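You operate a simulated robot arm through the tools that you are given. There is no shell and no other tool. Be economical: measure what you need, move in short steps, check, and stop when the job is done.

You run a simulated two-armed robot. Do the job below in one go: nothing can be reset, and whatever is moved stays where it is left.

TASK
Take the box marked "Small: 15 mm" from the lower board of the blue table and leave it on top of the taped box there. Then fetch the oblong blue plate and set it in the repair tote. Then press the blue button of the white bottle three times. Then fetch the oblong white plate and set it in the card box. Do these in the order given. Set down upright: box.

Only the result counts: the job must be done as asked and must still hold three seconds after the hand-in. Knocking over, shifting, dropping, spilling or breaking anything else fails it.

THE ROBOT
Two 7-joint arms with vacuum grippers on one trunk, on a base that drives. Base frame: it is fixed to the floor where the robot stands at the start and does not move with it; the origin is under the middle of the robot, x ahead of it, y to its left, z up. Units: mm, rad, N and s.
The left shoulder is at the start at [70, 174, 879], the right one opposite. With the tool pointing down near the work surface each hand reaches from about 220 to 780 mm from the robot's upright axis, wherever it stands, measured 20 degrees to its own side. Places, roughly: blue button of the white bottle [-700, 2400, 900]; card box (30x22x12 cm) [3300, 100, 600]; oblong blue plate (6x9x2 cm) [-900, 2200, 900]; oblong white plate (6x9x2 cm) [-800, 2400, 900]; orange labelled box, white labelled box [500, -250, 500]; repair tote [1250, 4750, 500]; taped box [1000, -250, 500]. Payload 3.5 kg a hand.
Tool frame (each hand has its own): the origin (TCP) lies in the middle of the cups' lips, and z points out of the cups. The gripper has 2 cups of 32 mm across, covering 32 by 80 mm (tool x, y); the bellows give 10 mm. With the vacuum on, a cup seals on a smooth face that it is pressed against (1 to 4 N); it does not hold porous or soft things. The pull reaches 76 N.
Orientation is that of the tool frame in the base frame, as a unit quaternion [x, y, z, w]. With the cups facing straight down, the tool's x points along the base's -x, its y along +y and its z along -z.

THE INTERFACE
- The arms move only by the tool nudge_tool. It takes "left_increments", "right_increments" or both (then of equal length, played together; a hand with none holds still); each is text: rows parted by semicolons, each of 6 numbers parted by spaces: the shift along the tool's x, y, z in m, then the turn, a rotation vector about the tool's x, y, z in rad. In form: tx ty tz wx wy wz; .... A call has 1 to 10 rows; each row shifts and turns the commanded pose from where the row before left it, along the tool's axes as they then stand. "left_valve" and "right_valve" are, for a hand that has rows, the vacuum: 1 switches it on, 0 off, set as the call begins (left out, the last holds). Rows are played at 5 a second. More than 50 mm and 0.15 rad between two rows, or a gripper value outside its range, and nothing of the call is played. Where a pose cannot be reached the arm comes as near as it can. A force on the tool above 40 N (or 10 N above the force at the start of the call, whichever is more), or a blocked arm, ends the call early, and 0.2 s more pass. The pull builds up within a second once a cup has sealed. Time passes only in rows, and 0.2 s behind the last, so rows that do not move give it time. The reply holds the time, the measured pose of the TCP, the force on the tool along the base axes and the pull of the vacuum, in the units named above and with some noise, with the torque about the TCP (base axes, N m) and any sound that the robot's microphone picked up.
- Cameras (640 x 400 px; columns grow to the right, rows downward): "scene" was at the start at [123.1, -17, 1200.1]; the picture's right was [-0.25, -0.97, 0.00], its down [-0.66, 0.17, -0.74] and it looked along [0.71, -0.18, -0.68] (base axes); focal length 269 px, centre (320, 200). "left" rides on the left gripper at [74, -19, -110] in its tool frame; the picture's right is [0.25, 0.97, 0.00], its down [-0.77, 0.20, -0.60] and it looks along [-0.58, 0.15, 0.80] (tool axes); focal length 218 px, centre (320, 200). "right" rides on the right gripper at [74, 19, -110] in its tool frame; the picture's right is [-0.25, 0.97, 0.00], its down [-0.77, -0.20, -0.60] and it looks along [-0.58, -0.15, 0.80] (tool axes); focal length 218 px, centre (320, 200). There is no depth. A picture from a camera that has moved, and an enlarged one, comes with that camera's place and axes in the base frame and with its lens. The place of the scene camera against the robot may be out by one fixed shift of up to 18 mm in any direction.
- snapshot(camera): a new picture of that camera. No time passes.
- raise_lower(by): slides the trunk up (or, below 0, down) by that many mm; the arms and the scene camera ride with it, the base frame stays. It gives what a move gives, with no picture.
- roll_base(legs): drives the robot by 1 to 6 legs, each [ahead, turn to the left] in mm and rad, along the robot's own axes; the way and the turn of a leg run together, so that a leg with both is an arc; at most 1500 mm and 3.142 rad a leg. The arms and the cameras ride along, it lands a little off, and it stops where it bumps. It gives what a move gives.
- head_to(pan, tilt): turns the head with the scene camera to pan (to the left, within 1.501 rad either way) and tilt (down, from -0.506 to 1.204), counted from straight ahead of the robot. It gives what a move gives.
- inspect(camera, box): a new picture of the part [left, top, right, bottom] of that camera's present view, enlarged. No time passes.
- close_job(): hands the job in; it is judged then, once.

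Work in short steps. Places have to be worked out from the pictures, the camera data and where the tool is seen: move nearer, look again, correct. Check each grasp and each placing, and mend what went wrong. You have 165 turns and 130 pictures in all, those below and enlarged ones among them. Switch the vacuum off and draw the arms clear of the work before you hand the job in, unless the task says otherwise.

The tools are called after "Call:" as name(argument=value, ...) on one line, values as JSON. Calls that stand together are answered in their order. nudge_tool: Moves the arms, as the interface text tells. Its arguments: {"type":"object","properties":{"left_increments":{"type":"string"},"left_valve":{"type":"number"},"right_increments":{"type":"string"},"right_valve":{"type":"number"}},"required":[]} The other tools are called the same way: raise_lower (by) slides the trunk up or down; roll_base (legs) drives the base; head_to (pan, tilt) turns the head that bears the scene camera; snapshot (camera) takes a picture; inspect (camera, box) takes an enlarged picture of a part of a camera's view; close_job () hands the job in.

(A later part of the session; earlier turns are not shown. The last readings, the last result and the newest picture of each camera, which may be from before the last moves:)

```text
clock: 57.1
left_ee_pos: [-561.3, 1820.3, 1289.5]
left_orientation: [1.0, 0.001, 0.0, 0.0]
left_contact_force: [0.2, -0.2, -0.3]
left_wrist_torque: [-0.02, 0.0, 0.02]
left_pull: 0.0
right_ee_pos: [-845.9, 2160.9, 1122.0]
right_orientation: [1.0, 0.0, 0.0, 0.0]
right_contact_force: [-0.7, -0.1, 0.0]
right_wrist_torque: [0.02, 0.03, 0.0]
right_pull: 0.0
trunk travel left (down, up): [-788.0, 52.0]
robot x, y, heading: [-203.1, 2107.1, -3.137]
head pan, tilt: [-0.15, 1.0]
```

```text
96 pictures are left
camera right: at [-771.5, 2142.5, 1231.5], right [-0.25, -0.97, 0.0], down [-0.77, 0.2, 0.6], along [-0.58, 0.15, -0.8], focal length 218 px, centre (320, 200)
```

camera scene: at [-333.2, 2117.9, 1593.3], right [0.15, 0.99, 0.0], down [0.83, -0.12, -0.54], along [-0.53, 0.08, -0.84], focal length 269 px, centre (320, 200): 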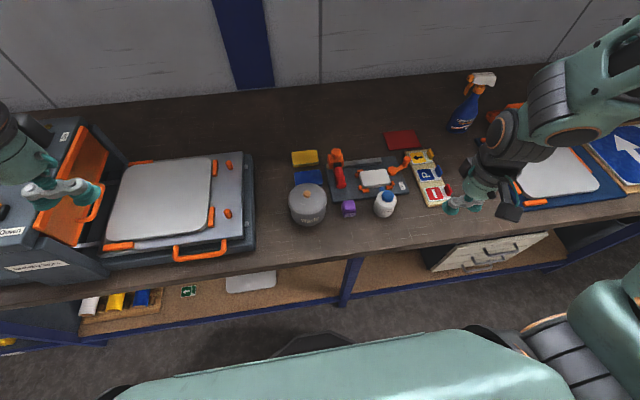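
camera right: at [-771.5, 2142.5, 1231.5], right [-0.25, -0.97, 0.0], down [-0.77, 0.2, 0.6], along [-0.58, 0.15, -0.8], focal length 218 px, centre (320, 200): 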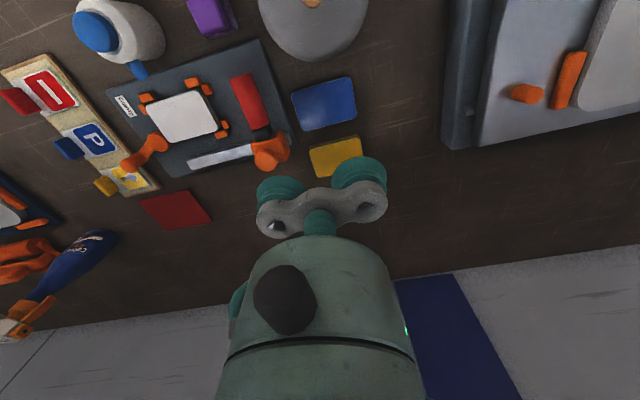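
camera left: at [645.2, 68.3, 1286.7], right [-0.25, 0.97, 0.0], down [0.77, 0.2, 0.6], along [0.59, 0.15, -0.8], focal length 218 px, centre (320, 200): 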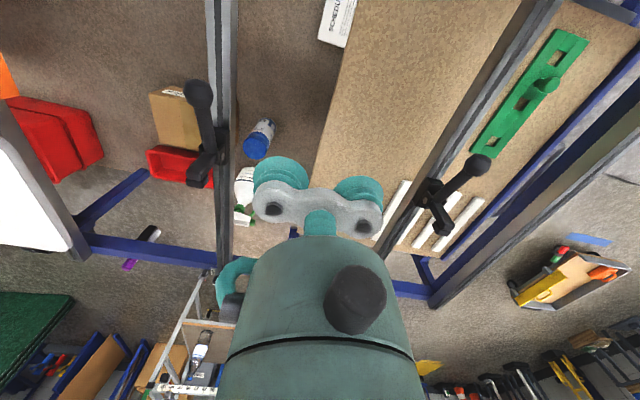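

Two right-hand views fix the blue plate at [-850, 2157], top z≈890. The wrist camera would pass close to the jar lid, so I turn the hand half round (camera away from the jar), in two calls, up high.

Call:
nudge_tool(right_increments="0 0 0 0 0 0.15; 0 0 0 0 0 0.15; 0 0 0 0 0 0.15; 0 0 0 0 0 0.15; 0 0 0 0 0 0.15; 0 0 0 0 0 0.15; 0 0 0 0 0 0.15; 0 0 0 0 0 0.15; 0 0 0 0 0 0.15; 0 0 0 0 0 0.15")

```text
clock: 59.3
left_ee_pos: [-562.4, 1819.5, 1288.2]
left_orientation: [1.0, 0.001, 0.0, 0.0]
left_contact_force: [-0.4, -0.6, 0.5]
left_wrist_torque: [0.01, 0.01, 0.02]
left_pull: 0.0
right_ee_pos: [-846.7, 2162.2, 1121.1]
right_orientation: [0.732, -0.681, 0.0, 0.0]
right_contact_force: [0.4, 0.0, -1.2]
right_wrist_torque: [-0.01, 0.02, 0.03]
right_pull: 0.2
trunk travel left (down, up): [-788.0, 52.0]
robot x, y, heading: [-206.7, 2101.8, -3.14]
head pan, tilt: [-0.15, 1.0]
```

The turn works; I turn on by the remaining 1.64 rad.

Call:
nudge_tool(right_increments="0 0 0 0 0 0.15; 0 0 0 0 0 0.15; 0 0 0 0 0 0.15; 0 0 0 0 0 0.15; 0 0 0 0 0 0.15; 0 0 0 0 0 0.15; 0 0 0 0 0 0.15; 0 0 0 0 0 0.15; 0 0 0 0 0 0.15; 0 0 0 0 0 0.15")

Call:
nudge_tool(right_increments="0 0 0 0 0 0.1416; 0 0 0 0 0 0")

Call:
snapshot(camera="right")

Call:
snapshot(camera="scene")

```text
clock: 61.5
left_ee_pos: [-562.5, 1820.0, 1288.9]
left_orientation: [1.0, 0.002, 0.0, 0.0]
left_contact_force: [-0.1, 0.2, 0.2]
left_wrist_torque: [0.0, -0.02, -0.02]
left_pull: 0.2
right_ee_pos: [-846.6, 2160.6, 1123.1]
right_orientation: [-0.072, 0.997, 0.0, 0.0]
right_contact_force: [-0.1, 0.6, -0.4]
right_wrist_torque: [-0.03, -0.01, 0.02]
right_pull: 0.2
trunk travel left (down, up): [-788.0, 52.0]
robot x, y, heading: [-205.7, 2102.6, -3.134]
head pan, tilt: [-0.15, 1.0]
```

```text
clock: 62.1
left_ee_pos: [-561.6, 1820.2, 1289.2]
left_orientation: [1.0, 0.002, 0.0, 0.001]
left_contact_force: [0.2, -0.2, 0.7]
left_wrist_torque: [-0.01, 0.0, 0.02]
left_pull: 0.0
right_ee_pos: [-846.6, 2160.8, 1122.2]
right_orientation: [-0.002, 1.0, 0.001, 0.001]
right_contact_force: [0.2, 0.5, 0.3]
right_wrist_torque: [-0.01, 0.01, 0.0]
right_pull: 0.0
trunk travel left (down, up): [-788.0, 52.0]
robot x, y, heading: [-206.2, 2102.6, -3.143]
head pan, tilt: [-0.15, 1.0]
```

```text
95 pictures are left
camera right: at [-919.8, 2181.7, 1231.9], right [0.25, 0.97, 0.0], down [0.77, -0.2, 0.6], along [0.59, -0.15, -0.8], focal length 218 px, centre (320, 200)
```

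right: 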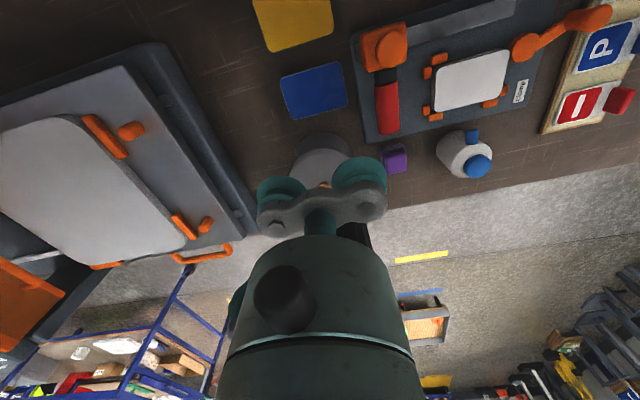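

```text
94 pictures are left
camera scene: at [-332.5, 2117.8, 1593.3], right [0.15, 0.99, 0.0], down [0.83, -0.12, -0.54], along [-0.53, 0.08, -0.84], focal length 269 px, centre (320, 200)
```

scene: 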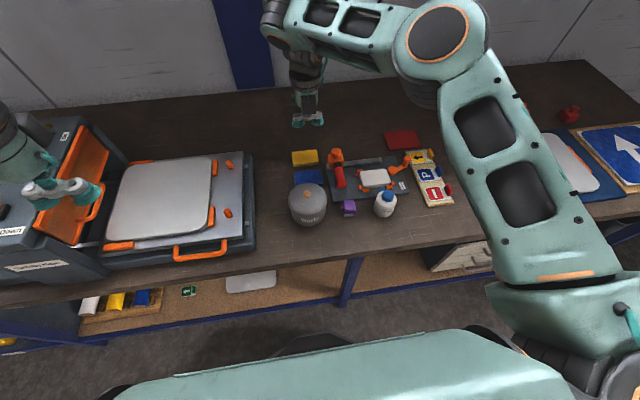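

Plate refined to [-853, 2158], z≈880, aligned with the hand. I descend to z≈920 at x -861 (a little to the rear for jar clearance) and check.

Call:
nudge_tool(right_increments="0.014 -0.003 0 0 0 0; 0 0 0.05 0 0 0; 0 0 0.05 0 0 0; 0 0 0.05 0 0 0; 0 0 0.05 0 0 0; 0 0 0 0 0 0")

Call:
snapshot(camera="right")

Call:
inspect(camera="scene", box=[240, 100, 400, 240])

```text
clock: 63.5
left_ee_pos: [-561.4, 1819.7, 1288.4]
left_orientation: [1.0, 0.001, 0.0, 0.0]
left_contact_force: [0.7, -0.7, -0.4]
left_wrist_torque: [-0.02, 0.04, -0.02]
left_pull: 0.1
right_ee_pos: [-860.2, 2160.2, 921.2]
right_orientation: [-0.003, 1.0, 0.0, 0.0]
right_contact_force: [0.7, -0.5, 0.4]
right_wrist_torque: [0.02, 0.03, 0.02]
right_pull: 0.0
trunk travel left (down, up): [-788.0, 52.0]
robot x, y, heading: [-203.7, 2102.3, -3.141]
head pan, tilt: [-0.15, 1.0]
```

```text
93 pictures are left
camera right: at [-933.4, 2180.0, 1031.0], right [0.25, 0.97, 0.0], down [0.77, -0.2, 0.6], along [0.59, -0.15, -0.8], focal length 218 px, centre (320, 200)
```

right: 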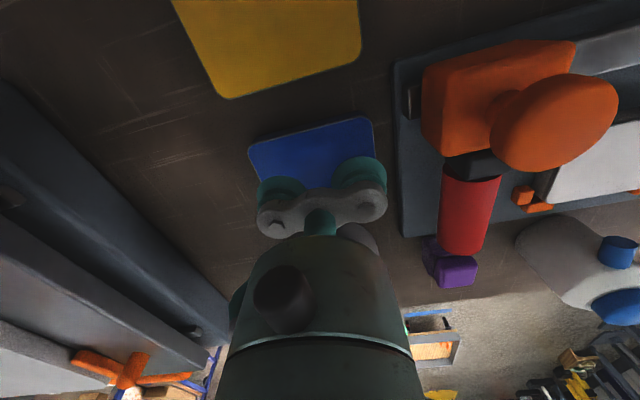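

```text
2.86 times, centred on (320, 170) of scene
camera zoom: at [-331.8, 2118.3, 1593.4], right [0.15, 0.99, 0.0], down [0.83, -0.12, -0.54], along [-0.53, 0.08, -0.84], focal length 769 px, centre (320, 286)
```

zoom: 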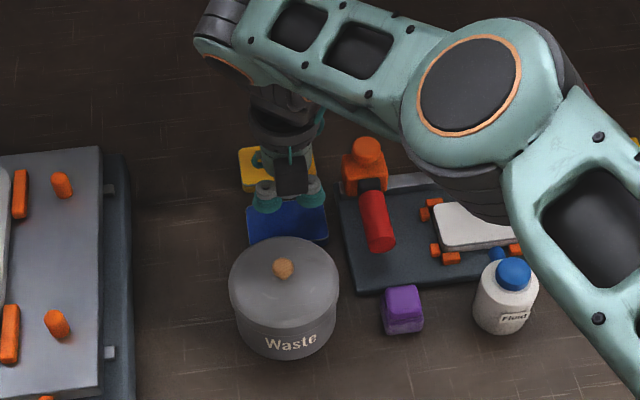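

Plate and hand line up well; the rear plate edge is near x -882. I switch the vacuum on and descend slowly to contact.

Call:
nudge_tool(right_increments="-0.003 -0.001 0.015 0 0 0; 0 0 0.01 0 0 0; 0 0 0.004 0 0 0; 0 0 0.004 0 0 0; 0 0 0.003 0 0 0; 0 0 0.003 0 0 0; 0 0 0 0 0 0; 0 0 0 0 0 0", right_valve=1)

```text
clock: 65.3
left_ee_pos: [-561.5, 1819.2, 1288.6]
left_orientation: [1.0, 0.002, -0.001, -0.001]
left_contact_force: [0.1, 0.6, 0.0]
left_wrist_torque: [0.01, -0.01, 0.0]
left_pull: 0.0
right_ee_pos: [-856.4, 2158.2, 885.2]
right_orientation: [-0.002, 1.0, 0.0, -0.002]
right_contact_force: [-4.7, -0.5, 20.7]
right_wrist_torque: [0.09, -0.08, -0.08]
right_pull: 75.5
trunk travel left (down, up): [-788.0, 52.0]
robot x, y, heading: [-211.9, 2102.9, -3.141]
head pan, tilt: [-0.15, 1.0]
```

Both cups sealed (75 N) at z≈885. I lift straight up by 235 mm and look.

Call:
nudge_tool(right_increments="0 0 -0.01 0 0 0; 0 0 -0.025 0 0 0; 0 0 -0.04 0 0 0; 0 0 -0.04 0 0 0; 0 0 -0.04 0 0 0; 0 0 -0.04 0 0 0; 0 0 -0.04 0 0 0; 0 0 0 0 0 0")

Call:
snapshot(camera="right")

Call:
snapshot(camera="scene")

```text
clock: 67.1
left_ee_pos: [-563.8, 1820.1, 1289.4]
left_orientation: [1.0, 0.001, 0.0, 0.0]
left_contact_force: [-0.4, 0.1, 0.3]
left_wrist_torque: [-0.03, 0.02, -0.01]
left_pull: 0.1
right_ee_pos: [-857.6, 2156.4, 1118.5]
right_orientation: [-0.003, 1.0, 0.0, 0.001]
right_contact_force: [-0.1, -0.3, -0.7]
right_wrist_torque: [0.26, -0.01, -0.01]
right_pull: 75.1
trunk travel left (down, up): [-788.0, 52.0]
robot x, y, heading: [-203.5, 2106.3, -3.137]
head pan, tilt: [-0.15, 1.0]
```

```text
91 pictures are left
camera right: at [-931.1, 2177.1, 1228.2], right [0.25, 0.97, 0.0], down [0.77, -0.2, 0.61], along [0.59, -0.15, -0.8], focal length 218 px, centre (320, 200)
```

right: 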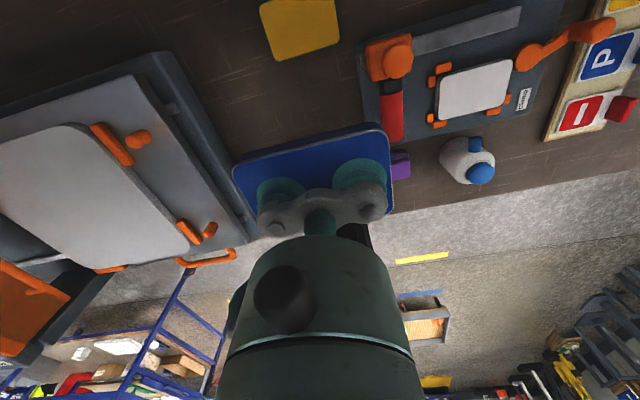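

```text
90 pictures are left
camera scene: at [-332.7, 2117.9, 1593.3], right [0.15, 0.99, 0.0], down [0.83, -0.12, -0.54], along [-0.53, 0.08, -0.84], focal length 269 px, centre (320, 200)
```

scene: 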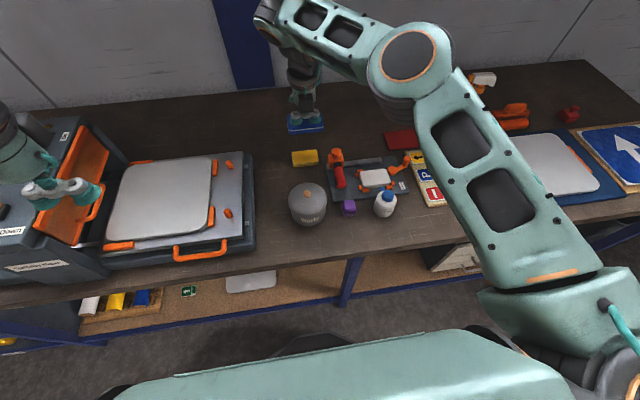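

The plate is held flat. I turn the hand back to the usual way while still up here, then draw it in.

Call:
nudge_tool(right_increments="0 0 0 0 0 -0.15; 0 0 0 0 0 -0.15; 0 0 0 0 0 -0.15; 0 0 0 0 0 -0.15; 0 0 0 0 0 -0.15; 0 0 0 0 0 -0.15; 0 0 0 0 0 -0.15; 0 0 0 0 0 -0.15; 0 0 0 0 0 -0.15; 0 0 0 0 0 -0.15")

Call:
nudge_tool(right_increments="0 0 0 0 0 -0.15; 0 0 0 0 0 -0.15; 0 0 0 0 0 -0.15; 0 0 0 0 0 -0.15; 0 0 0 0 0 -0.15; 0 0 0 0 0 -0.15; 0 0 0 0 0 -0.15; 0 0 0 0 0 -0.15; 0 0 0 0 0 -0.15; 0 0 0 0 0 -0.15")

Call:
nudge_tool(right_increments="0 0 0 0 0 -0.1416; 0.04 -0.03 0 0 0 0; 0.04 -0.03 0 0 0 0; 0.04 -0.03 0 0 0 0; 0.04 -0.03 0 0 0 0; 0.04 -0.03 0 0 0 0; 0.04 -0.03 0 0 0 0; 0.04 -0.03 0 0 0 0; 0 0 0 0 0 0")

```text
clock: 69.3
left_ee_pos: [-561.3, 1818.4, 1288.7]
left_orientation: [1.0, 0.002, -0.001, 0.0]
left_contact_force: [0.0, 0.4, -0.6]
left_wrist_torque: [0.01, 0.0, 0.0]
left_pull: 0.1
right_ee_pos: [-857.6, 2158.0, 1118.5]
right_orientation: [-0.684, 0.73, 0.0, 0.0]
right_contact_force: [0.0, -0.4, -0.4]
right_wrist_torque: [0.01, 0.24, 0.03]
right_pull: 76.0
trunk travel left (down, up): [-788.0, 52.0]
robot x, y, heading: [-204.5, 2104.7, -3.139]
head pan, tilt: [-0.15, 1.0]
```

```text
clock: 71.5
left_ee_pos: [-562.6, 1820.2, 1289.1]
left_orientation: [1.0, 0.002, 0.0, 0.001]
left_contact_force: [0.6, -0.9, -0.2]
left_wrist_torque: [0.02, 0.01, 0.0]
left_pull: 0.0
right_ee_pos: [-858.0, 2158.4, 1118.0]
right_orientation: [0.998, -0.067, 0.001, -0.001]
right_contact_force: [-0.4, 0.0, -0.8]
right_wrist_torque: [-0.25, 0.04, 0.05]
right_pull: 75.2
trunk travel left (down, up): [-788.0, 52.0]
robot x, y, heading: [-205.8, 2105.4, -3.139]
head pan, tilt: [-0.15, 1.0]
```

```text
clock: 73.5
left_ee_pos: [-562.5, 1818.4, 1288.4]
left_orientation: [1.0, 0.002, 0.0, 0.0]
left_contact_force: [-0.3, 0.2, -0.6]
left_wrist_torque: [0.01, -0.01, 0.01]
left_pull: 0.1
right_ee_pos: [-579.7, 2369.9, 1119.4]
right_orientation: [1.0, 0.001, 0.0, 0.0]
right_contact_force: [0.4, -0.6, -0.2]
right_wrist_torque: [-0.25, -0.02, -0.01]
right_pull: 75.5
trunk travel left (down, up): [-788.0, 52.0]
robot x, y, heading: [-204.8, 2102.6, -3.136]
head pan, tilt: [-0.15, 1.0]
```

Now I back off, turn right to face +y, drive on a metre and look for the repair tote.

Call:
roll_base(legs=[[-200, 0], [0, -1.571], [900, 0]])

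Call:
head_to(pan=-0.5, tilt=0.5)

Call:
snapshot(camera="scene")

```text
clock: 83.2
left_ee_pos: [-291.1, 3363.0, 1289.1]
left_orientation: [-0.707, 0.708, 0.0, -0.001]
left_contact_force: [0.2, 1.4, -0.6]
left_wrist_torque: [0.02, -0.03, 0.01]
left_pull: 0.1
right_ee_pos: [258.7, 3377.9, 1120.0]
right_orientation: [-0.706, 0.708, 0.0, -0.001]
right_contact_force: [0.4, 0.3, -0.2]
right_wrist_torque: [0.04, 0.28, 0.05]
right_pull: 75.5
trunk travel left (down, up): [-788.0, 52.0]
robot x, y, heading: [-4.7, 3005.4, 1.572]
head pan, tilt: [-0.15, 1.0]
```

```text
clock: 84.2
left_ee_pos: [-292.0, 3361.8, 1289.0]
left_orientation: [-0.707, 0.707, 0.001, 0.0]
left_contact_force: [-0.9, 0.1, -0.1]
left_wrist_torque: [0.01, -0.01, 0.0]
left_pull: 0.0
right_ee_pos: [260.2, 3377.2, 1119.7]
right_orientation: [-0.706, 0.708, -0.001, 0.001]
right_contact_force: [0.1, -0.1, -1.0]
right_wrist_torque: [-0.02, 0.31, -0.01]
right_pull: 75.2
trunk travel left (down, up): [-788.0, 52.0]
robot x, y, heading: [-5.4, 3009.4, 1.567]
head pan, tilt: [-0.499, 0.499]
```

```text
89 pictures are left
camera scene: at [27.9, 3139.4, 1634.3], right [0.88, -0.48, 0.0], down [-0.23, -0.42, -0.88], along [0.42, 0.77, -0.48], focal length 269 px, centre (320, 200)
```

scene: 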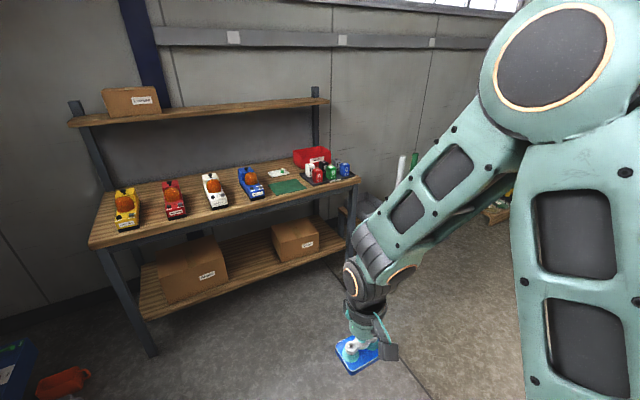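

I inspect the shelf labels and look further right.

Call:
inspect(camera="scene", box=[80, 70, 400, 300])

Call:
head_to(pan=-0.95, tilt=0.35)

Call:
snapshot(camera="scene")

```text
1.74 times, centred on (240, 185) of scene
camera zoom: at [27.9, 3139.4, 1634.3], right [0.88, -0.48, 0.0], down [-0.23, -0.42, -0.88], along [0.42, 0.77, -0.48], focal length 468 px, centre (459, 226)
```

zoom: 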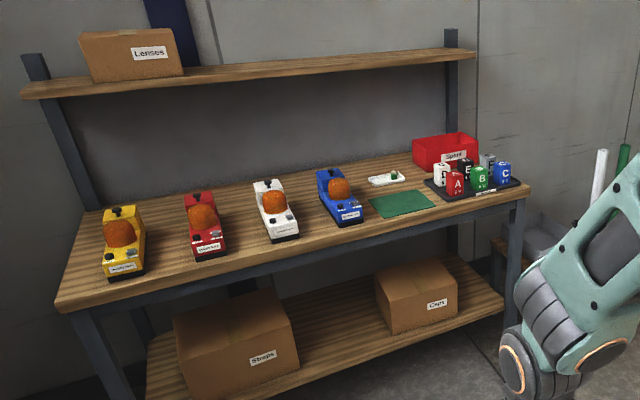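

```text
clock: 85.0
left_ee_pos: [-290.1, 3362.8, 1288.5]
left_orientation: [-0.707, 0.707, 0.001, 0.001]
left_contact_force: [-0.1, -0.5, 0.5]
left_wrist_torque: [0.04, -0.02, 0.01]
left_pull: 0.0
right_ee_pos: [258.7, 3379.1, 1120.5]
right_orientation: [-0.706, 0.708, 0.0, 0.0]
right_contact_force: [0.8, -0.5, 0.0]
right_wrist_torque: [0.01, 0.28, -0.03]
right_pull: 75.8
trunk travel left (down, up): [-788.0, 52.0]
robot x, y, heading: [-10.8, 3005.1, 1.565]
head pan, tilt: [-0.949, 0.351]
```

```text
87 pictures are left
camera scene: at [60.0, 3113.8, 1648.1], right [0.58, -0.81, 0.0], down [-0.28, -0.2, -0.94], along [0.76, 0.55, -0.34], focal length 269 px, centre (320, 200)
```

scene: 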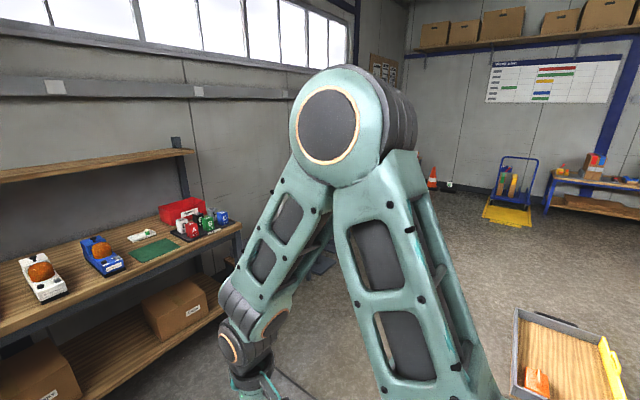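

A grey tote on a low stool seems to sit right of the shelf, hidden by the arm. I drive diagonally over the free floor towards [950, 3950] and look.

Call:
roll_base(legs=[[0, -0.785], [1350, 0], [0, 0.785]])

Call:
head_to(pan=-0.1, tilt=0.7)

Call:
snapshot(camera="scene")

Call:
snapshot(camera="right")

```text
clock: 95.9
left_ee_pos: [674.0, 4307.2, 1289.5]
left_orientation: [-0.704, 0.711, 0.001, 0.0]
left_contact_force: [0.1, -0.6, 1.3]
left_wrist_torque: [-0.01, 0.01, 0.02]
left_pull: 0.0
right_ee_pos: [1223.1, 4317.3, 1120.5]
right_orientation: [-0.703, 0.711, 0.0, 0.0]
right_contact_force: [1.2, 1.4, -0.5]
right_wrist_torque: [-0.02, 0.26, 0.0]
right_pull: 74.7
trunk travel left (down, up): [-788.0, 52.0]
robot x, y, heading: [954.3, 3951.0, 1.564]
head pan, tilt: [-0.949, 0.351]
```

```text
clock: 97.1
left_ee_pos: [673.9, 4308.7, 1288.9]
left_orientation: [-0.704, 0.71, 0.0, 0.0]
left_contact_force: [-0.9, 0.2, -0.3]
left_wrist_torque: [-0.03, 0.03, -0.03]
left_pull: 0.1
right_ee_pos: [1222.7, 4317.3, 1119.8]
right_orientation: [-0.703, 0.711, -0.001, 0.0]
right_contact_force: [0.6, 0.3, -1.8]
right_wrist_torque: [-0.03, 0.24, -0.02]
right_pull: 75.8
trunk travel left (down, up): [-788.0, 52.0]
robot x, y, heading: [956.2, 3952.8, 1.556]
head pan, tilt: [-0.099, 0.7]
```

```text
86 pictures are left
camera scene: at [955.6, 4086.6, 1616.7], right [0.99, -0.11, 0.0], down [-0.07, -0.64, -0.77], along [0.09, 0.76, -0.64], focal length 269 px, centre (320, 200)
```

scene: 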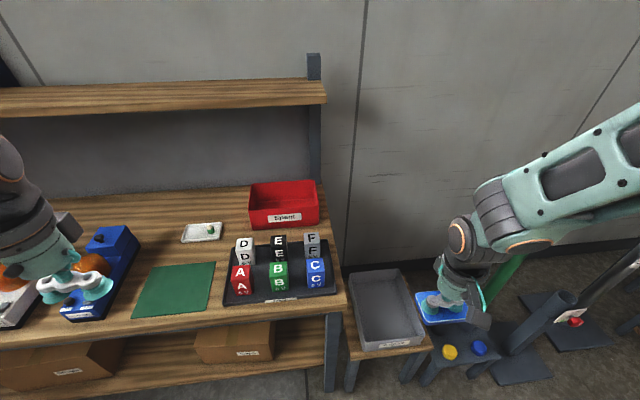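

```text
85 pictures are left
camera right: at [1203.4, 4245.9, 1229.8], right [-0.96, 0.26, 0.0], down [0.21, 0.77, 0.6], along [0.16, 0.58, -0.8], focal length 218 px, centre (320, 200)
```

right: 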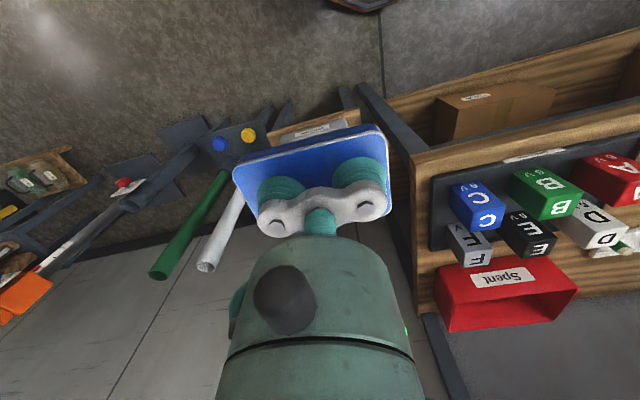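

Call:
inspect(camera="scene", box=[320, 250, 520, 400])

```text
2.67 times, centred on (420, 325) of scene
camera zoom: at [955.6, 4086.6, 1616.7], right [0.99, -0.11, 0.0], down [-0.07, -0.64, -0.77], along [0.09, 0.76, -0.64], focal length 718 px, centre (53, -133)
```

zoom: 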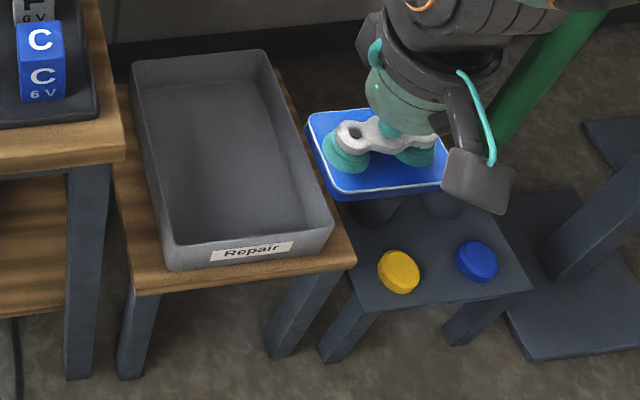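

The grey tote is labelled "Repair", centre about [1288, 4622]. I drive 60 mm ahead and lower the trunk by 280 mm for reach.

Call:
roll_base(legs=[[60, 0]])

Call:
raise_lower(by=-280)

Call:
nudge_tool(right_increments="-0.045 -0.016 0 0 0 0; -0.045 -0.016 0 0 0 0; -0.045 -0.016 0 0 0 0; -0.045 -0.016 0 0 0 0; 0 0 0 0 0 0")

Call:
snapshot(camera="right")

Call:
snapshot(camera="scene")

```text
clock: 98.0
left_ee_pos: [674.2, 4358.3, 1291.1]
left_orientation: [-0.704, 0.71, 0.003, 0.003]
left_contact_force: [-0.1, -1.4, 0.0]
left_wrist_torque: [0.03, 0.0, 0.0]
left_pull: 0.1
right_ee_pos: [1223.4, 4367.9, 1122.7]
right_orientation: [-0.704, 0.71, 0.003, 0.003]
right_contact_force: [-0.5, -0.1, -0.1]
right_wrist_torque: [0.04, 0.28, -0.01]
right_pull: 75.7
trunk travel left (down, up): [-788.0, 52.0]
robot x, y, heading: [954.3, 4005.4, 1.559]
head pan, tilt: [-0.099, 0.7]
```

```text
clock: 100.9
left_ee_pos: [673.2, 4366.0, 1009.6]
left_orientation: [-0.704, 0.711, 0.001, 0.001]
left_contact_force: [0.3, -0.1, -0.3]
left_wrist_torque: [-0.01, 0.0, -0.02]
left_pull: 0.1
right_ee_pos: [1223.1, 4375.4, 839.3]
right_orientation: [-0.704, 0.71, 0.0, 0.0]
right_contact_force: [-0.5, 0.6, 0.0]
right_wrist_torque: [0.0, 0.25, -0.01]
right_pull: 76.3
trunk travel left (down, up): [-508.0, 332.0]
robot x, y, heading: [952.2, 4004.9, 1.559]
head pan, tilt: [-0.099, 0.7]
```

```text
clock: 102.1
left_ee_pos: [673.4, 4365.3, 1009.1]
left_orientation: [-0.704, 0.711, 0.001, 0.0]
left_contact_force: [-0.9, -0.5, -0.3]
left_wrist_torque: [0.0, 0.02, 0.0]
left_pull: 0.1
right_ee_pos: [1288.2, 4555.7, 839.8]
right_orientation: [-0.705, 0.709, 0.0, 0.0]
right_contact_force: [-0.7, 0.9, -0.3]
right_wrist_torque: [0.02, 0.31, -0.01]
right_pull: 75.8
trunk travel left (down, up): [-508.0, 332.0]
robot x, y, heading: [956.3, 4009.7, 1.561]
head pan, tilt: [-0.099, 0.7]
```

```text
83 pictures are left
camera right: at [1268.2, 4484.9, 949.4], right [-0.97, 0.26, 0.0], down [0.21, 0.77, 0.6], along [0.16, 0.58, -0.8], focal length 218 px, centre (320, 200)
```

right: 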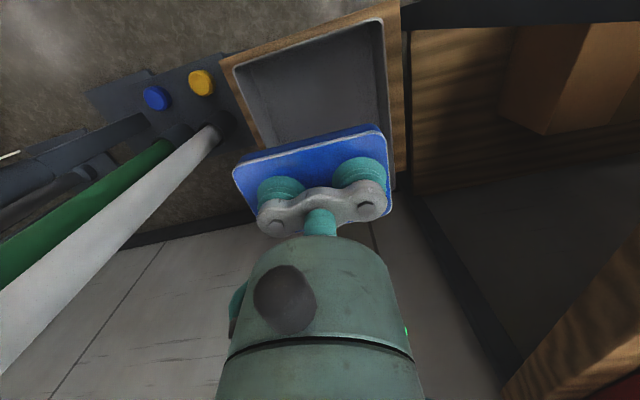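

```text
82 pictures are left
camera scene: at [955.5, 4143.4, 1336.9], right [0.99, -0.11, 0.0], down [-0.07, -0.64, -0.77], along [0.08, 0.76, -0.64], focal length 269 px, centre (320, 200)
```

scene: 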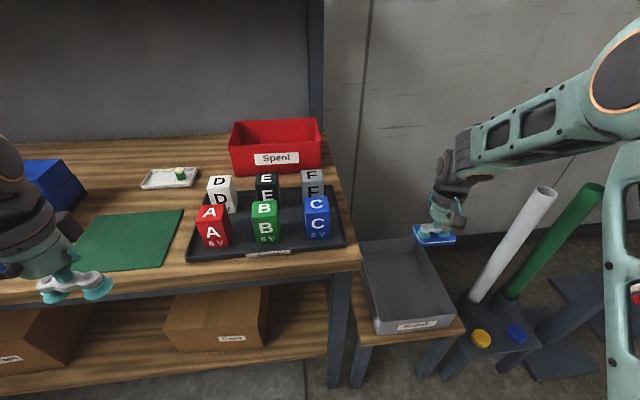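

The tote rim spans about x 1170–1410, y 4490–4788. I move the plate over its centre, pull the left hand back a bit, and then lower with the trunk by 180 mm.

Call:
nudge_tool(right_increments="-0.038 -0.001 0 0 0 0; -0.038 -0.001 0 0 0 0; 0 0 0 0 0 0", left_increments="0.035 0 0 0 0 0; 0.035 0 0 0 0 0; 0 0 0 0 0 0")

Call:
raise_lower(by=-180)

Call:
snapshot(camera="right")

Call:
snapshot(camera="scene")

```text
clock: 102.9
left_ee_pos: [674.1, 4296.0, 1008.5]
left_orientation: [-0.704, 0.71, 0.0, 0.001]
left_contact_force: [-0.4, 0.7, -0.5]
left_wrist_torque: [0.03, -0.01, -0.01]
left_pull: 0.0
right_ee_pos: [1289.2, 4632.0, 840.9]
right_orientation: [-0.704, 0.71, 0.0, 0.0]
right_contact_force: [-0.5, 0.1, -0.2]
right_wrist_torque: [0.01, 0.25, -0.01]
right_pull: 75.1
trunk travel left (down, up): [-508.0, 332.0]
robot x, y, heading: [952.3, 4009.5, 1.559]
head pan, tilt: [-0.099, 0.7]
```

```text
clock: 104.9
left_ee_pos: [673.6, 4294.8, 829.5]
left_orientation: [-0.703, 0.711, 0.001, 0.002]
left_contact_force: [-0.6, 0.3, 0.5]
left_wrist_torque: [0.01, -0.02, 0.0]
left_pull: 0.1
right_ee_pos: [1289.3, 4631.1, 661.1]
right_orientation: [-0.704, 0.71, 0.001, 0.001]
right_contact_force: [0.7, 0.2, -0.9]
right_wrist_torque: [-0.02, 0.25, 0.04]
right_pull: 75.0
trunk travel left (down, up): [-328.0, 512.0]
robot x, y, heading: [954.8, 4005.8, 1.56]
head pan, tilt: [-0.099, 0.7]
```

```text
81 pictures are left
camera right: at [1269.9, 4559.1, 770.8], right [-0.97, 0.26, 0.0], down [0.21, 0.77, 0.6], along [0.16, 0.58, -0.8], focal length 218 px, centre (320, 200)
```

right: 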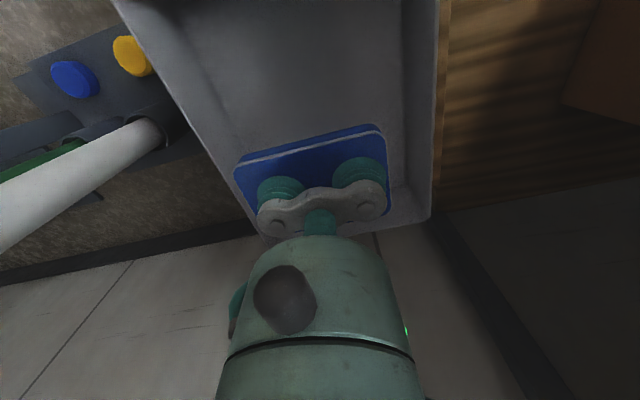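

```text
80 pictures are left
camera scene: at [955.9, 4144.5, 1156.8], right [0.99, -0.11, 0.0], down [-0.07, -0.64, -0.77], along [0.08, 0.76, -0.64], focal length 269 px, centre (320, 200)
```

scene: 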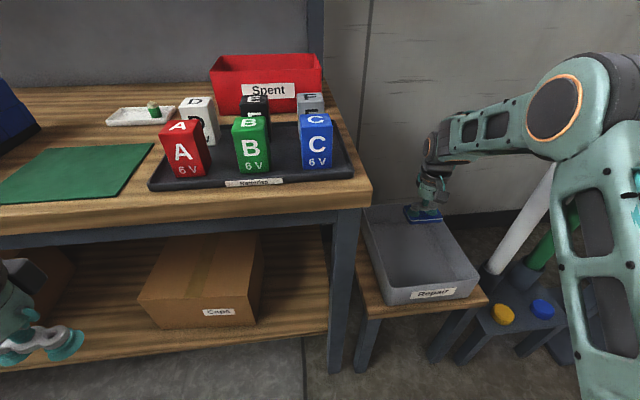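

The plate hangs well inside the tote outline (rim x 1182–1405 there). I lower 105 mm more with the trunk.

Call:
raise_lower(by=-105)

Call:
snapshot(camera="right")

Call:
snapshot(camera="scene")

```text
clock: 106.2
left_ee_pos: [674.3, 4296.2, 723.4]
left_orientation: [-0.703, 0.711, 0.0, 0.001]
left_contact_force: [-0.3, 0.8, 0.0]
left_wrist_torque: [-0.03, 0.02, 0.0]
left_pull: 0.0
right_ee_pos: [1289.5, 4631.7, 556.4]
right_orientation: [-0.704, 0.711, 0.0, 0.0]
right_contact_force: [0.2, 0.0, -0.8]
right_wrist_torque: [-0.01, 0.28, -0.01]
right_pull: 75.5
trunk travel left (down, up): [-223.0, 617.0]
robot x, y, heading: [953.8, 4011.1, 1.561]
head pan, tilt: [-0.099, 0.7]
```

```text
79 pictures are left
camera right: at [1269.9, 4559.1, 665.8], right [-0.97, 0.26, 0.0], down [0.21, 0.77, 0.6], along [0.16, 0.58, -0.8], focal length 218 px, centre (320, 200)
```

right: 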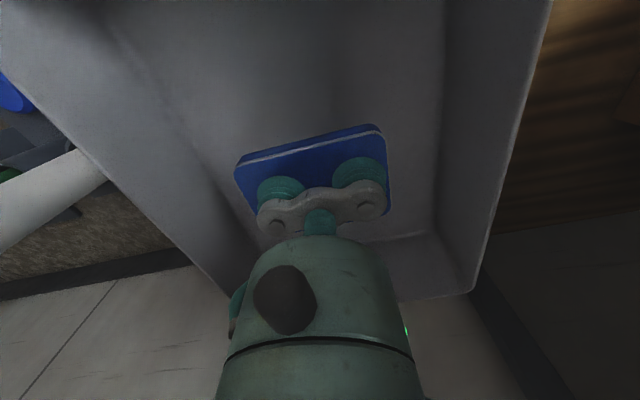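

```text
78 pictures are left
camera scene: at [955.9, 4144.4, 1051.8], right [0.99, -0.11, 0.0], down [-0.07, -0.64, -0.77], along [0.08, 0.76, -0.64], focal length 269 px, centre (320, 200)
```

scene: 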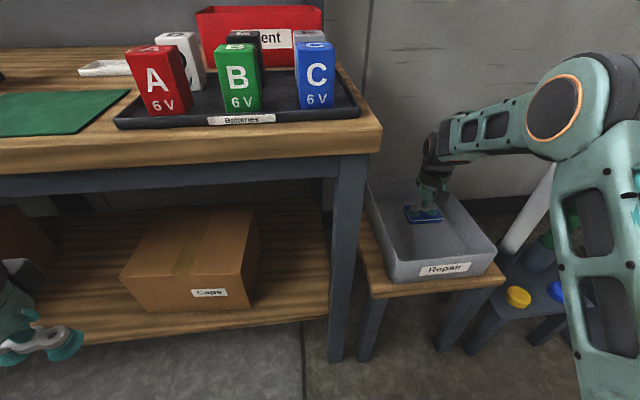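

Still free and inside the tote. I lower in small steps.

Call:
nudge_tool(right_increments="0 0 0.006 0 0 0; 0 0 0.006 0 0 0; 0 0 0.006 0 0 0; 0 0 0.006 0 0 0; 0 0 0.006 0 0 0")

Call:
snapshot(camera="right")

```text
clock: 107.5
left_ee_pos: [673.8, 4295.7, 722.6]
left_orientation: [-0.704, 0.711, 0.0, 0.001]
left_contact_force: [-0.1, 0.5, 0.2]
left_wrist_torque: [-0.03, -0.02, 0.0]
left_pull: 0.1
right_ee_pos: [1290.0, 4630.5, 524.5]
right_orientation: [-0.703, 0.711, 0.0, 0.001]
right_contact_force: [-0.3, 0.7, -0.3]
right_wrist_torque: [-0.03, 0.25, -0.04]
right_pull: 75.5
trunk travel left (down, up): [-223.0, 617.0]
robot x, y, heading: [948.1, 4009.2, 1.563]
head pan, tilt: [-0.099, 0.7]
```

```text
77 pictures are left
camera right: at [1269.7, 4558.4, 636.1], right [-0.96, 0.26, 0.0], down [0.21, 0.77, 0.6], along [0.16, 0.58, -0.8], focal length 218 px, centre (320, 200)
```

right: 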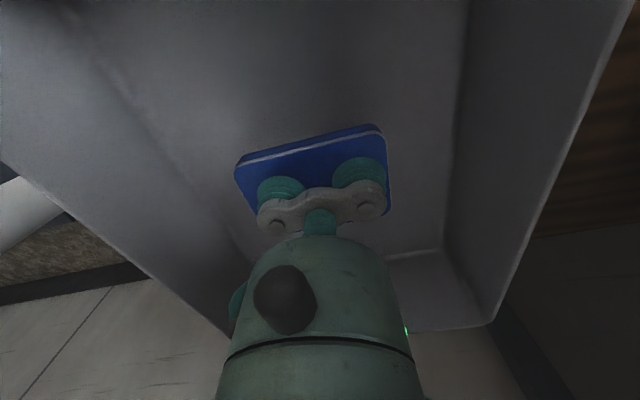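

Call:
nudge_tool(right_increments="0 0 0.004 0 0 0; 0 0 0.004 0 0 0; 0 0 0.004 0 0 0; 0 0 0.004 0 0 0; 0 0 0.004 0 0 0")

```text
clock: 108.7
left_ee_pos: [674.3, 4295.3, 723.6]
left_orientation: [-0.704, 0.71, 0.0, 0.001]
left_contact_force: [0.2, 0.8, 0.0]
left_wrist_torque: [0.02, 0.01, -0.01]
left_pull: 0.1
right_ee_pos: [1289.1, 4631.6, 507.1]
right_orientation: [-0.703, 0.711, 0.0, 0.0]
right_contact_force: [1.3, 0.7, -0.4]
right_wrist_torque: [-0.01, 0.27, 0.05]
right_pull: 75.9
trunk travel left (down, up): [-223.0, 617.0]
robot x, y, heading: [951.2, 4009.3, 1.562]
head pan, tilt: [-0.099, 0.7]
```

No contact at 507. I continue down in 3 mm rows.

Call:
nudge_tool(right_increments="0 0 0.003 0 0 0; 0 0 0.003 0 0 0; 0 0 0.003 0 0 0; 0 0 0.003 0 0 0; 0 0 0.003 0 0 0")

Call:
inspect(camera="scene", box=[350, 130, 510, 290])

```text
clock: 109.8
left_ee_pos: [674.5, 4296.9, 723.7]
left_orientation: [-0.704, 0.71, 0.0, 0.0]
left_contact_force: [0.1, -0.7, 0.3]
left_wrist_torque: [-0.02, -0.02, -0.01]
left_pull: 0.1
right_ee_pos: [1289.1, 4631.5, 490.5]
right_orientation: [-0.704, 0.71, 0.001, -0.001]
right_contact_force: [0.2, 0.8, -0.9]
right_wrist_torque: [0.01, 0.25, 0.01]
right_pull: 75.3
trunk travel left (down, up): [-223.0, 617.0]
robot x, y, heading: [953.9, 4005.4, 1.551]
head pan, tilt: [-0.099, 0.7]
```

```text
2.50 times, centred on (430, 210) of scene
camera zoom: at [955.9, 4144.7, 1051.7], right [0.99, -0.11, 0.0], down [-0.07, -0.64, -0.76], along [0.08, 0.76, -0.64], focal length 673 px, centre (45, 175)
```

zoom: 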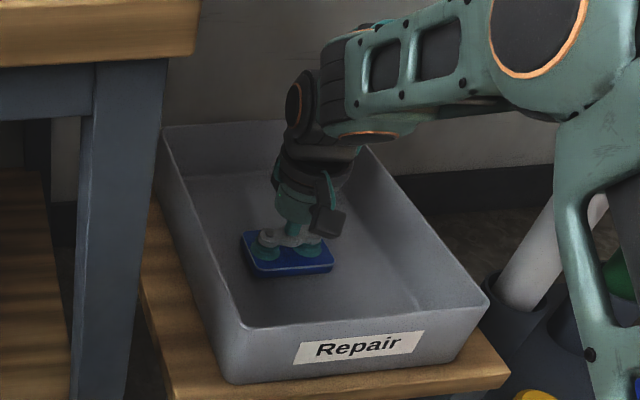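

Call:
nudge_tool(right_increments="0 0 0.003 0 0 0; 0 0 0.003 0 0 0; 0 0 0.003 0 0 0; 0 0 0.003 0 0 0; 0 0 0.003 0 0 0")

```text
clock: 111.0
left_ee_pos: [673.7, 4294.4, 723.3]
left_orientation: [-0.703, 0.711, 0.0, 0.001]
left_contact_force: [0.5, 0.0, 0.4]
left_wrist_torque: [0.02, 0.03, 0.0]
left_pull: 0.1
right_ee_pos: [1289.2, 4632.7, 480.1]
right_orientation: [-0.704, 0.71, 0.002, 0.002]
right_contact_force: [0.6, 2.7, 26.4]
right_wrist_torque: [-0.3, 0.52, -0.01]
right_pull: 75.3
trunk travel left (down, up): [-223.0, 617.0]
robot x, y, heading: [954.0, 4005.6, 1.563]
head pan, tilt: [-0.099, 0.7]
```

The plate rests on the tote floor (26 N). I ease off 3 mm, release, wait, then rise.

Call:
nudge_tool(right_increments="0 0 -0.003 0 0 0; 0 0 0 0 0 0; 0 0 0 0 0 0; 0 0 0 0 0 0; 0 0 0 0 0 0; 0 0 -0.005 0 0 0; 0 0 -0.01 0 0 0; 0 0 -0.03 0 0 0", right_valve=0)

Call:
snapshot(camera="right")

```text
clock: 112.8
left_ee_pos: [674.2, 4295.2, 723.2]
left_orientation: [-0.704, 0.71, 0.002, 0.0]
left_contact_force: [-0.6, -0.2, 0.3]
left_wrist_torque: [0.02, 0.0, 0.0]
left_pull: 0.2
right_ee_pos: [1288.3, 4631.1, 524.2]
right_orientation: [-0.704, 0.71, 0.0, -0.001]
right_contact_force: [0.3, 0.0, -0.6]
right_wrist_torque: [-0.04, 0.02, 0.01]
right_pull: 0.1
trunk travel left (down, up): [-223.0, 617.0]
robot x, y, heading: [952.2, 4007.5, 1.561]
head pan, tilt: [-0.099, 0.7]
```

```text
75 pictures are left
camera right: at [1268.9, 4558.3, 634.2], right [-0.97, 0.26, 0.0], down [0.21, 0.77, 0.6], along [0.16, 0.58, -0.8], focal length 218 px, centre (320, 200)
```

right: 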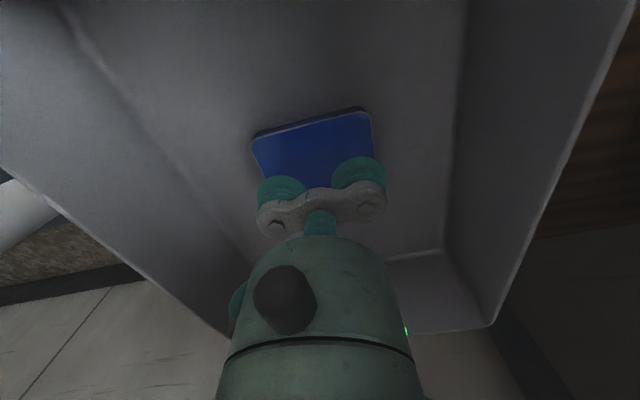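

The plate lies flat in the tote. I raise the trunk 565 mm, then draw the right hand back.

Call:
raise_lower(by=565)

Call:
nudge_tool(right_increments="0.045 0.01 0 0 0 0; 0.045 0.01 0 0 0 0; 0.045 0.01 0 0 0 0; 0.045 0.01 0 0 0 0; 0.045 0.01 0 0 0 0; 0.03 0.01 0 0 0 0; 0 0 0 0 0 0")

Call:
snapshot(camera="scene")

```text
refused: 565 is not a number from -400 to 400
```

```text
clock: 114.5
left_ee_pos: [674.6, 4295.2, 724.0]
left_orientation: [-0.703, 0.711, -0.001, 0.0]
left_contact_force: [-0.3, 0.4, 0.2]
left_wrist_torque: [0.0, 0.0, -0.02]
left_pull: 0.0
right_ee_pos: [1227.6, 4376.9, 526.1]
right_orientation: [-0.704, 0.71, 0.0, 0.001]
right_contact_force: [1.6, 1.4, 0.6]
right_wrist_torque: [-0.01, 0.02, 0.01]
right_pull: 0.0
trunk travel left (down, up): [-223.0, 617.0]
robot x, y, heading: [954.8, 4004.9, 1.559]
head pan, tilt: [-0.099, 0.7]
```

```text
74 pictures are left
camera scene: at [956.2, 4144.8, 1051.7], right [0.99, -0.11, 0.0], down [-0.07, -0.64, -0.76], along [0.08, 0.76, -0.64], focal length 269 px, centre (320, 200)
```

scene: 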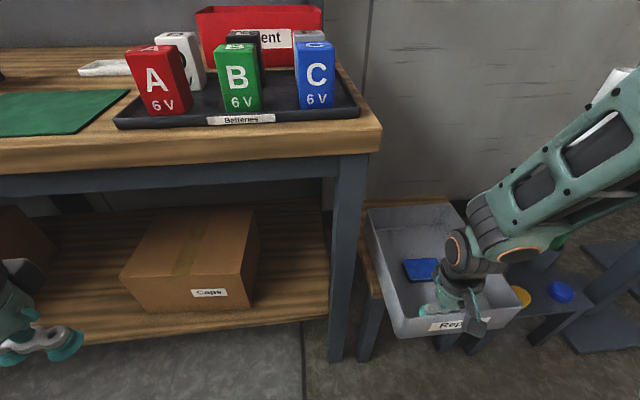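

The lift was refused (too big a step), so the drawn-back hand dragged the tote towards me by about 130 mm. I stop and look before mending it.

Call:
snapshot(camera="right")

Call:
inspect(camera="scene", box=[330, 180, 570, 380])

```text
73 pictures are left
camera right: at [1208.6, 4305.1, 635.3], right [-0.97, 0.26, 0.0], down [0.21, 0.77, 0.6], along [0.16, 0.58, -0.8], focal length 218 px, centre (320, 200)
```

right: 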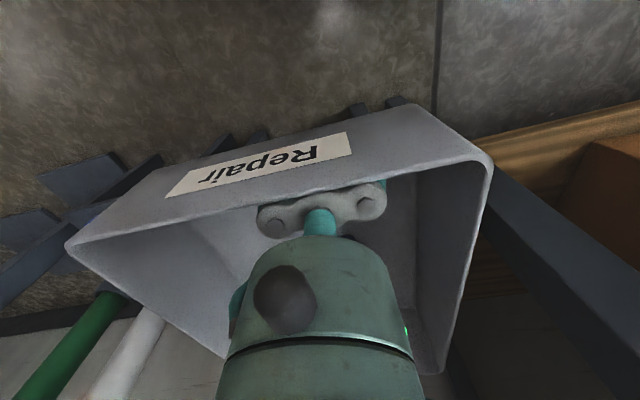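

```text
2.00 times, centred on (450, 280) of scene
camera zoom: at [956.2, 4144.8, 1051.7], right [0.99, -0.11, 0.0], down [-0.07, -0.64, -0.76], along [0.08, 0.76, -0.64], focal length 538 px, centre (60, 40)
```

zoom: 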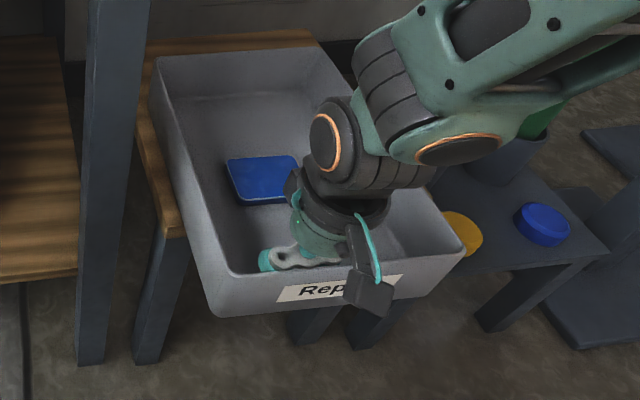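

The tote has shifted by about [-35, -125] and the plate is still inside. I will seal the cups on the tote's bare floor in front of the plate and slide it back exactly; first I move off the front wall.

Call:
nudge_tool(right_increments="-0.025 -0.015 0 0 0 0; -0.025 -0.015 0 0 0 0; 0 0 0 0 0 0")

Call:
snapshot(camera="right")

Call:
inspect(camera="scene", box=[330, 180, 570, 380])

```text
clock: 115.2
left_ee_pos: [674.0, 4295.4, 723.4]
left_orientation: [-0.704, 0.71, 0.001, 0.001]
left_contact_force: [0.6, 1.0, 0.0]
left_wrist_torque: [0.01, 0.06, 0.01]
left_pull: 0.0
right_ee_pos: [1258.2, 4426.2, 524.9]
right_orientation: [-0.704, 0.71, 0.0, -0.001]
right_contact_force: [0.6, 0.3, 0.3]
right_wrist_torque: [-0.03, 0.01, -0.02]
right_pull: 0.1
trunk travel left (down, up): [-223.0, 617.0]
robot x, y, heading: [950.7, 4005.9, 1.562]
head pan, tilt: [-0.099, 0.7]
```

```text
71 pictures are left
camera right: at [1238.4, 4354.3, 634.9], right [-0.97, 0.26, 0.0], down [0.21, 0.77, 0.6], along [0.16, 0.58, -0.8], focal length 218 px, centre (320, 200)
```

right: 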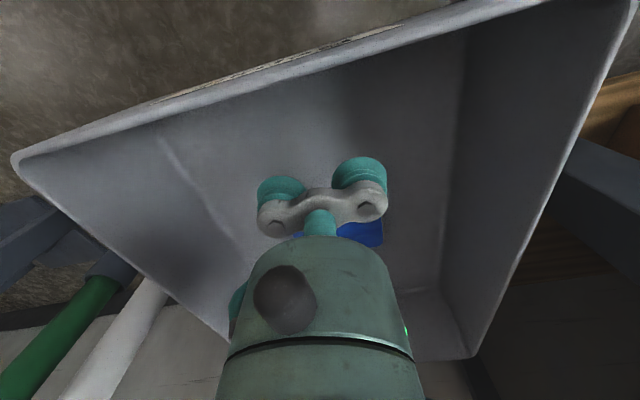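

```text
2.00 times, centred on (450, 280) of scene
camera zoom: at [956.1, 4144.7, 1051.7], right [0.99, -0.11, 0.0], down [-0.07, -0.64, -0.76], along [0.08, 0.76, -0.64], focal length 538 px, centre (60, 40)
```

zoom: 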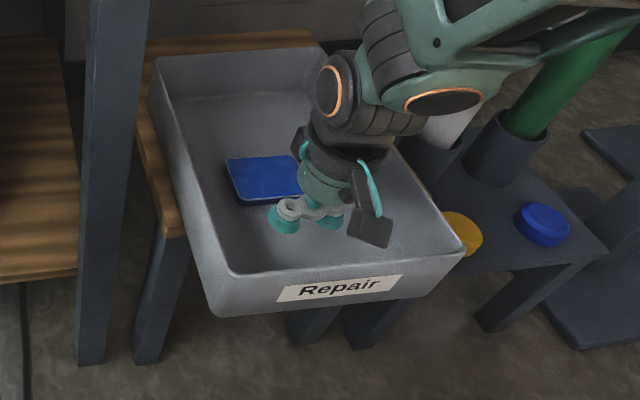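

Comparing with the earlier view, the tote moved by [-35, -131] with no noticeable turn. I press the cups onto its floor with vacuum on.

Call:
nudge_tool(right_increments="0 0 0.025 0 0 0; 0 0 0.02 0 0 0; 0 0 0.01 0 0 0; 0 0 0.004 0 0 0; 0 0 0.004 0 0 0; 0 0 0.003 0 0 0; 0 0 0.003 0 0 0; 0 0 0 0 0 0; 0 0 0 0 0 0", right_valve=1)

```text
clock: 117.2
left_ee_pos: [673.8, 4294.4, 723.0]
left_orientation: [-0.703, 0.711, 0.0, 0.002]
left_contact_force: [0.3, -0.7, 0.1]
left_wrist_torque: [-0.01, -0.02, 0.0]
left_pull: 0.0
right_ee_pos: [1257.4, 4425.5, 457.0]
right_orientation: [-0.704, 0.711, -0.001, 0.0]
right_contact_force: [-1.0, -12.5, 15.3]
right_wrist_torque: [0.7, 0.15, 0.11]
right_pull: 75.3
trunk travel left (down, up): [-223.0, 617.0]
robot x, y, heading: [954.7, 4010.8, 1.561]
head pan, tilt: [-0.099, 0.7]
```

Sealed on the tote floor. I relieve the downforce slightly and slide the tote by [+35, +131].

Call:
nudge_tool(right_increments="0 0 -0.004 0 0 0; -0.0262 -0.0068 0 0 0 0; -0.0262 -0.0068 0 0 0 0; -0.0262 -0.0068 0 0 0 0; -0.0262 -0.0068 0 0 0 0; -0.0262 -0.0068 0 0 0 0; 0 0 0 0 0 0")

Call:
inspect(camera="scene", box=[350, 130, 510, 290])

```text
clock: 118.2
left_ee_pos: [673.0, 4293.3, 723.6]
left_orientation: [-0.703, 0.711, 0.001, 0.002]
left_contact_force: [0.5, -0.1, 0.1]
left_wrist_torque: [0.03, 0.02, 0.04]
left_pull: 0.1
right_ee_pos: [1274.3, 4492.0, 461.8]
right_orientation: [-0.704, 0.711, 0.001, 0.004]
right_contact_force: [-0.9, -1.3, 25.9]
right_wrist_torque: [-0.15, -0.09, -0.19]
right_pull: 75.3
trunk travel left (down, up): [-223.0, 617.0]
robot x, y, heading: [952.0, 4007.2, 1.56]
head pan, tilt: [-0.099, 0.7]
stopped in row 4 (right hand): the force on the tool passed its limit at 55 N (the readings are from after the stop); the commanded pose is now the measured one
```

```text
2.50 times, centred on (430, 210) of scene
camera zoom: at [954.4, 4142.0, 1052.2], right [0.99, -0.11, 0.0], down [-0.07, -0.64, -0.77], along [0.09, 0.76, -0.64], focal length 673 px, centre (45, 175)
```

zoom: 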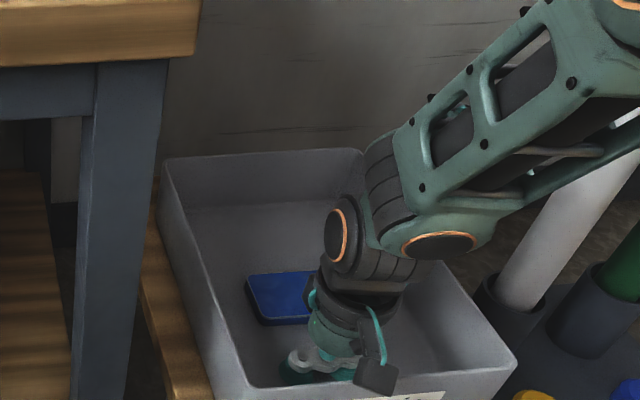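

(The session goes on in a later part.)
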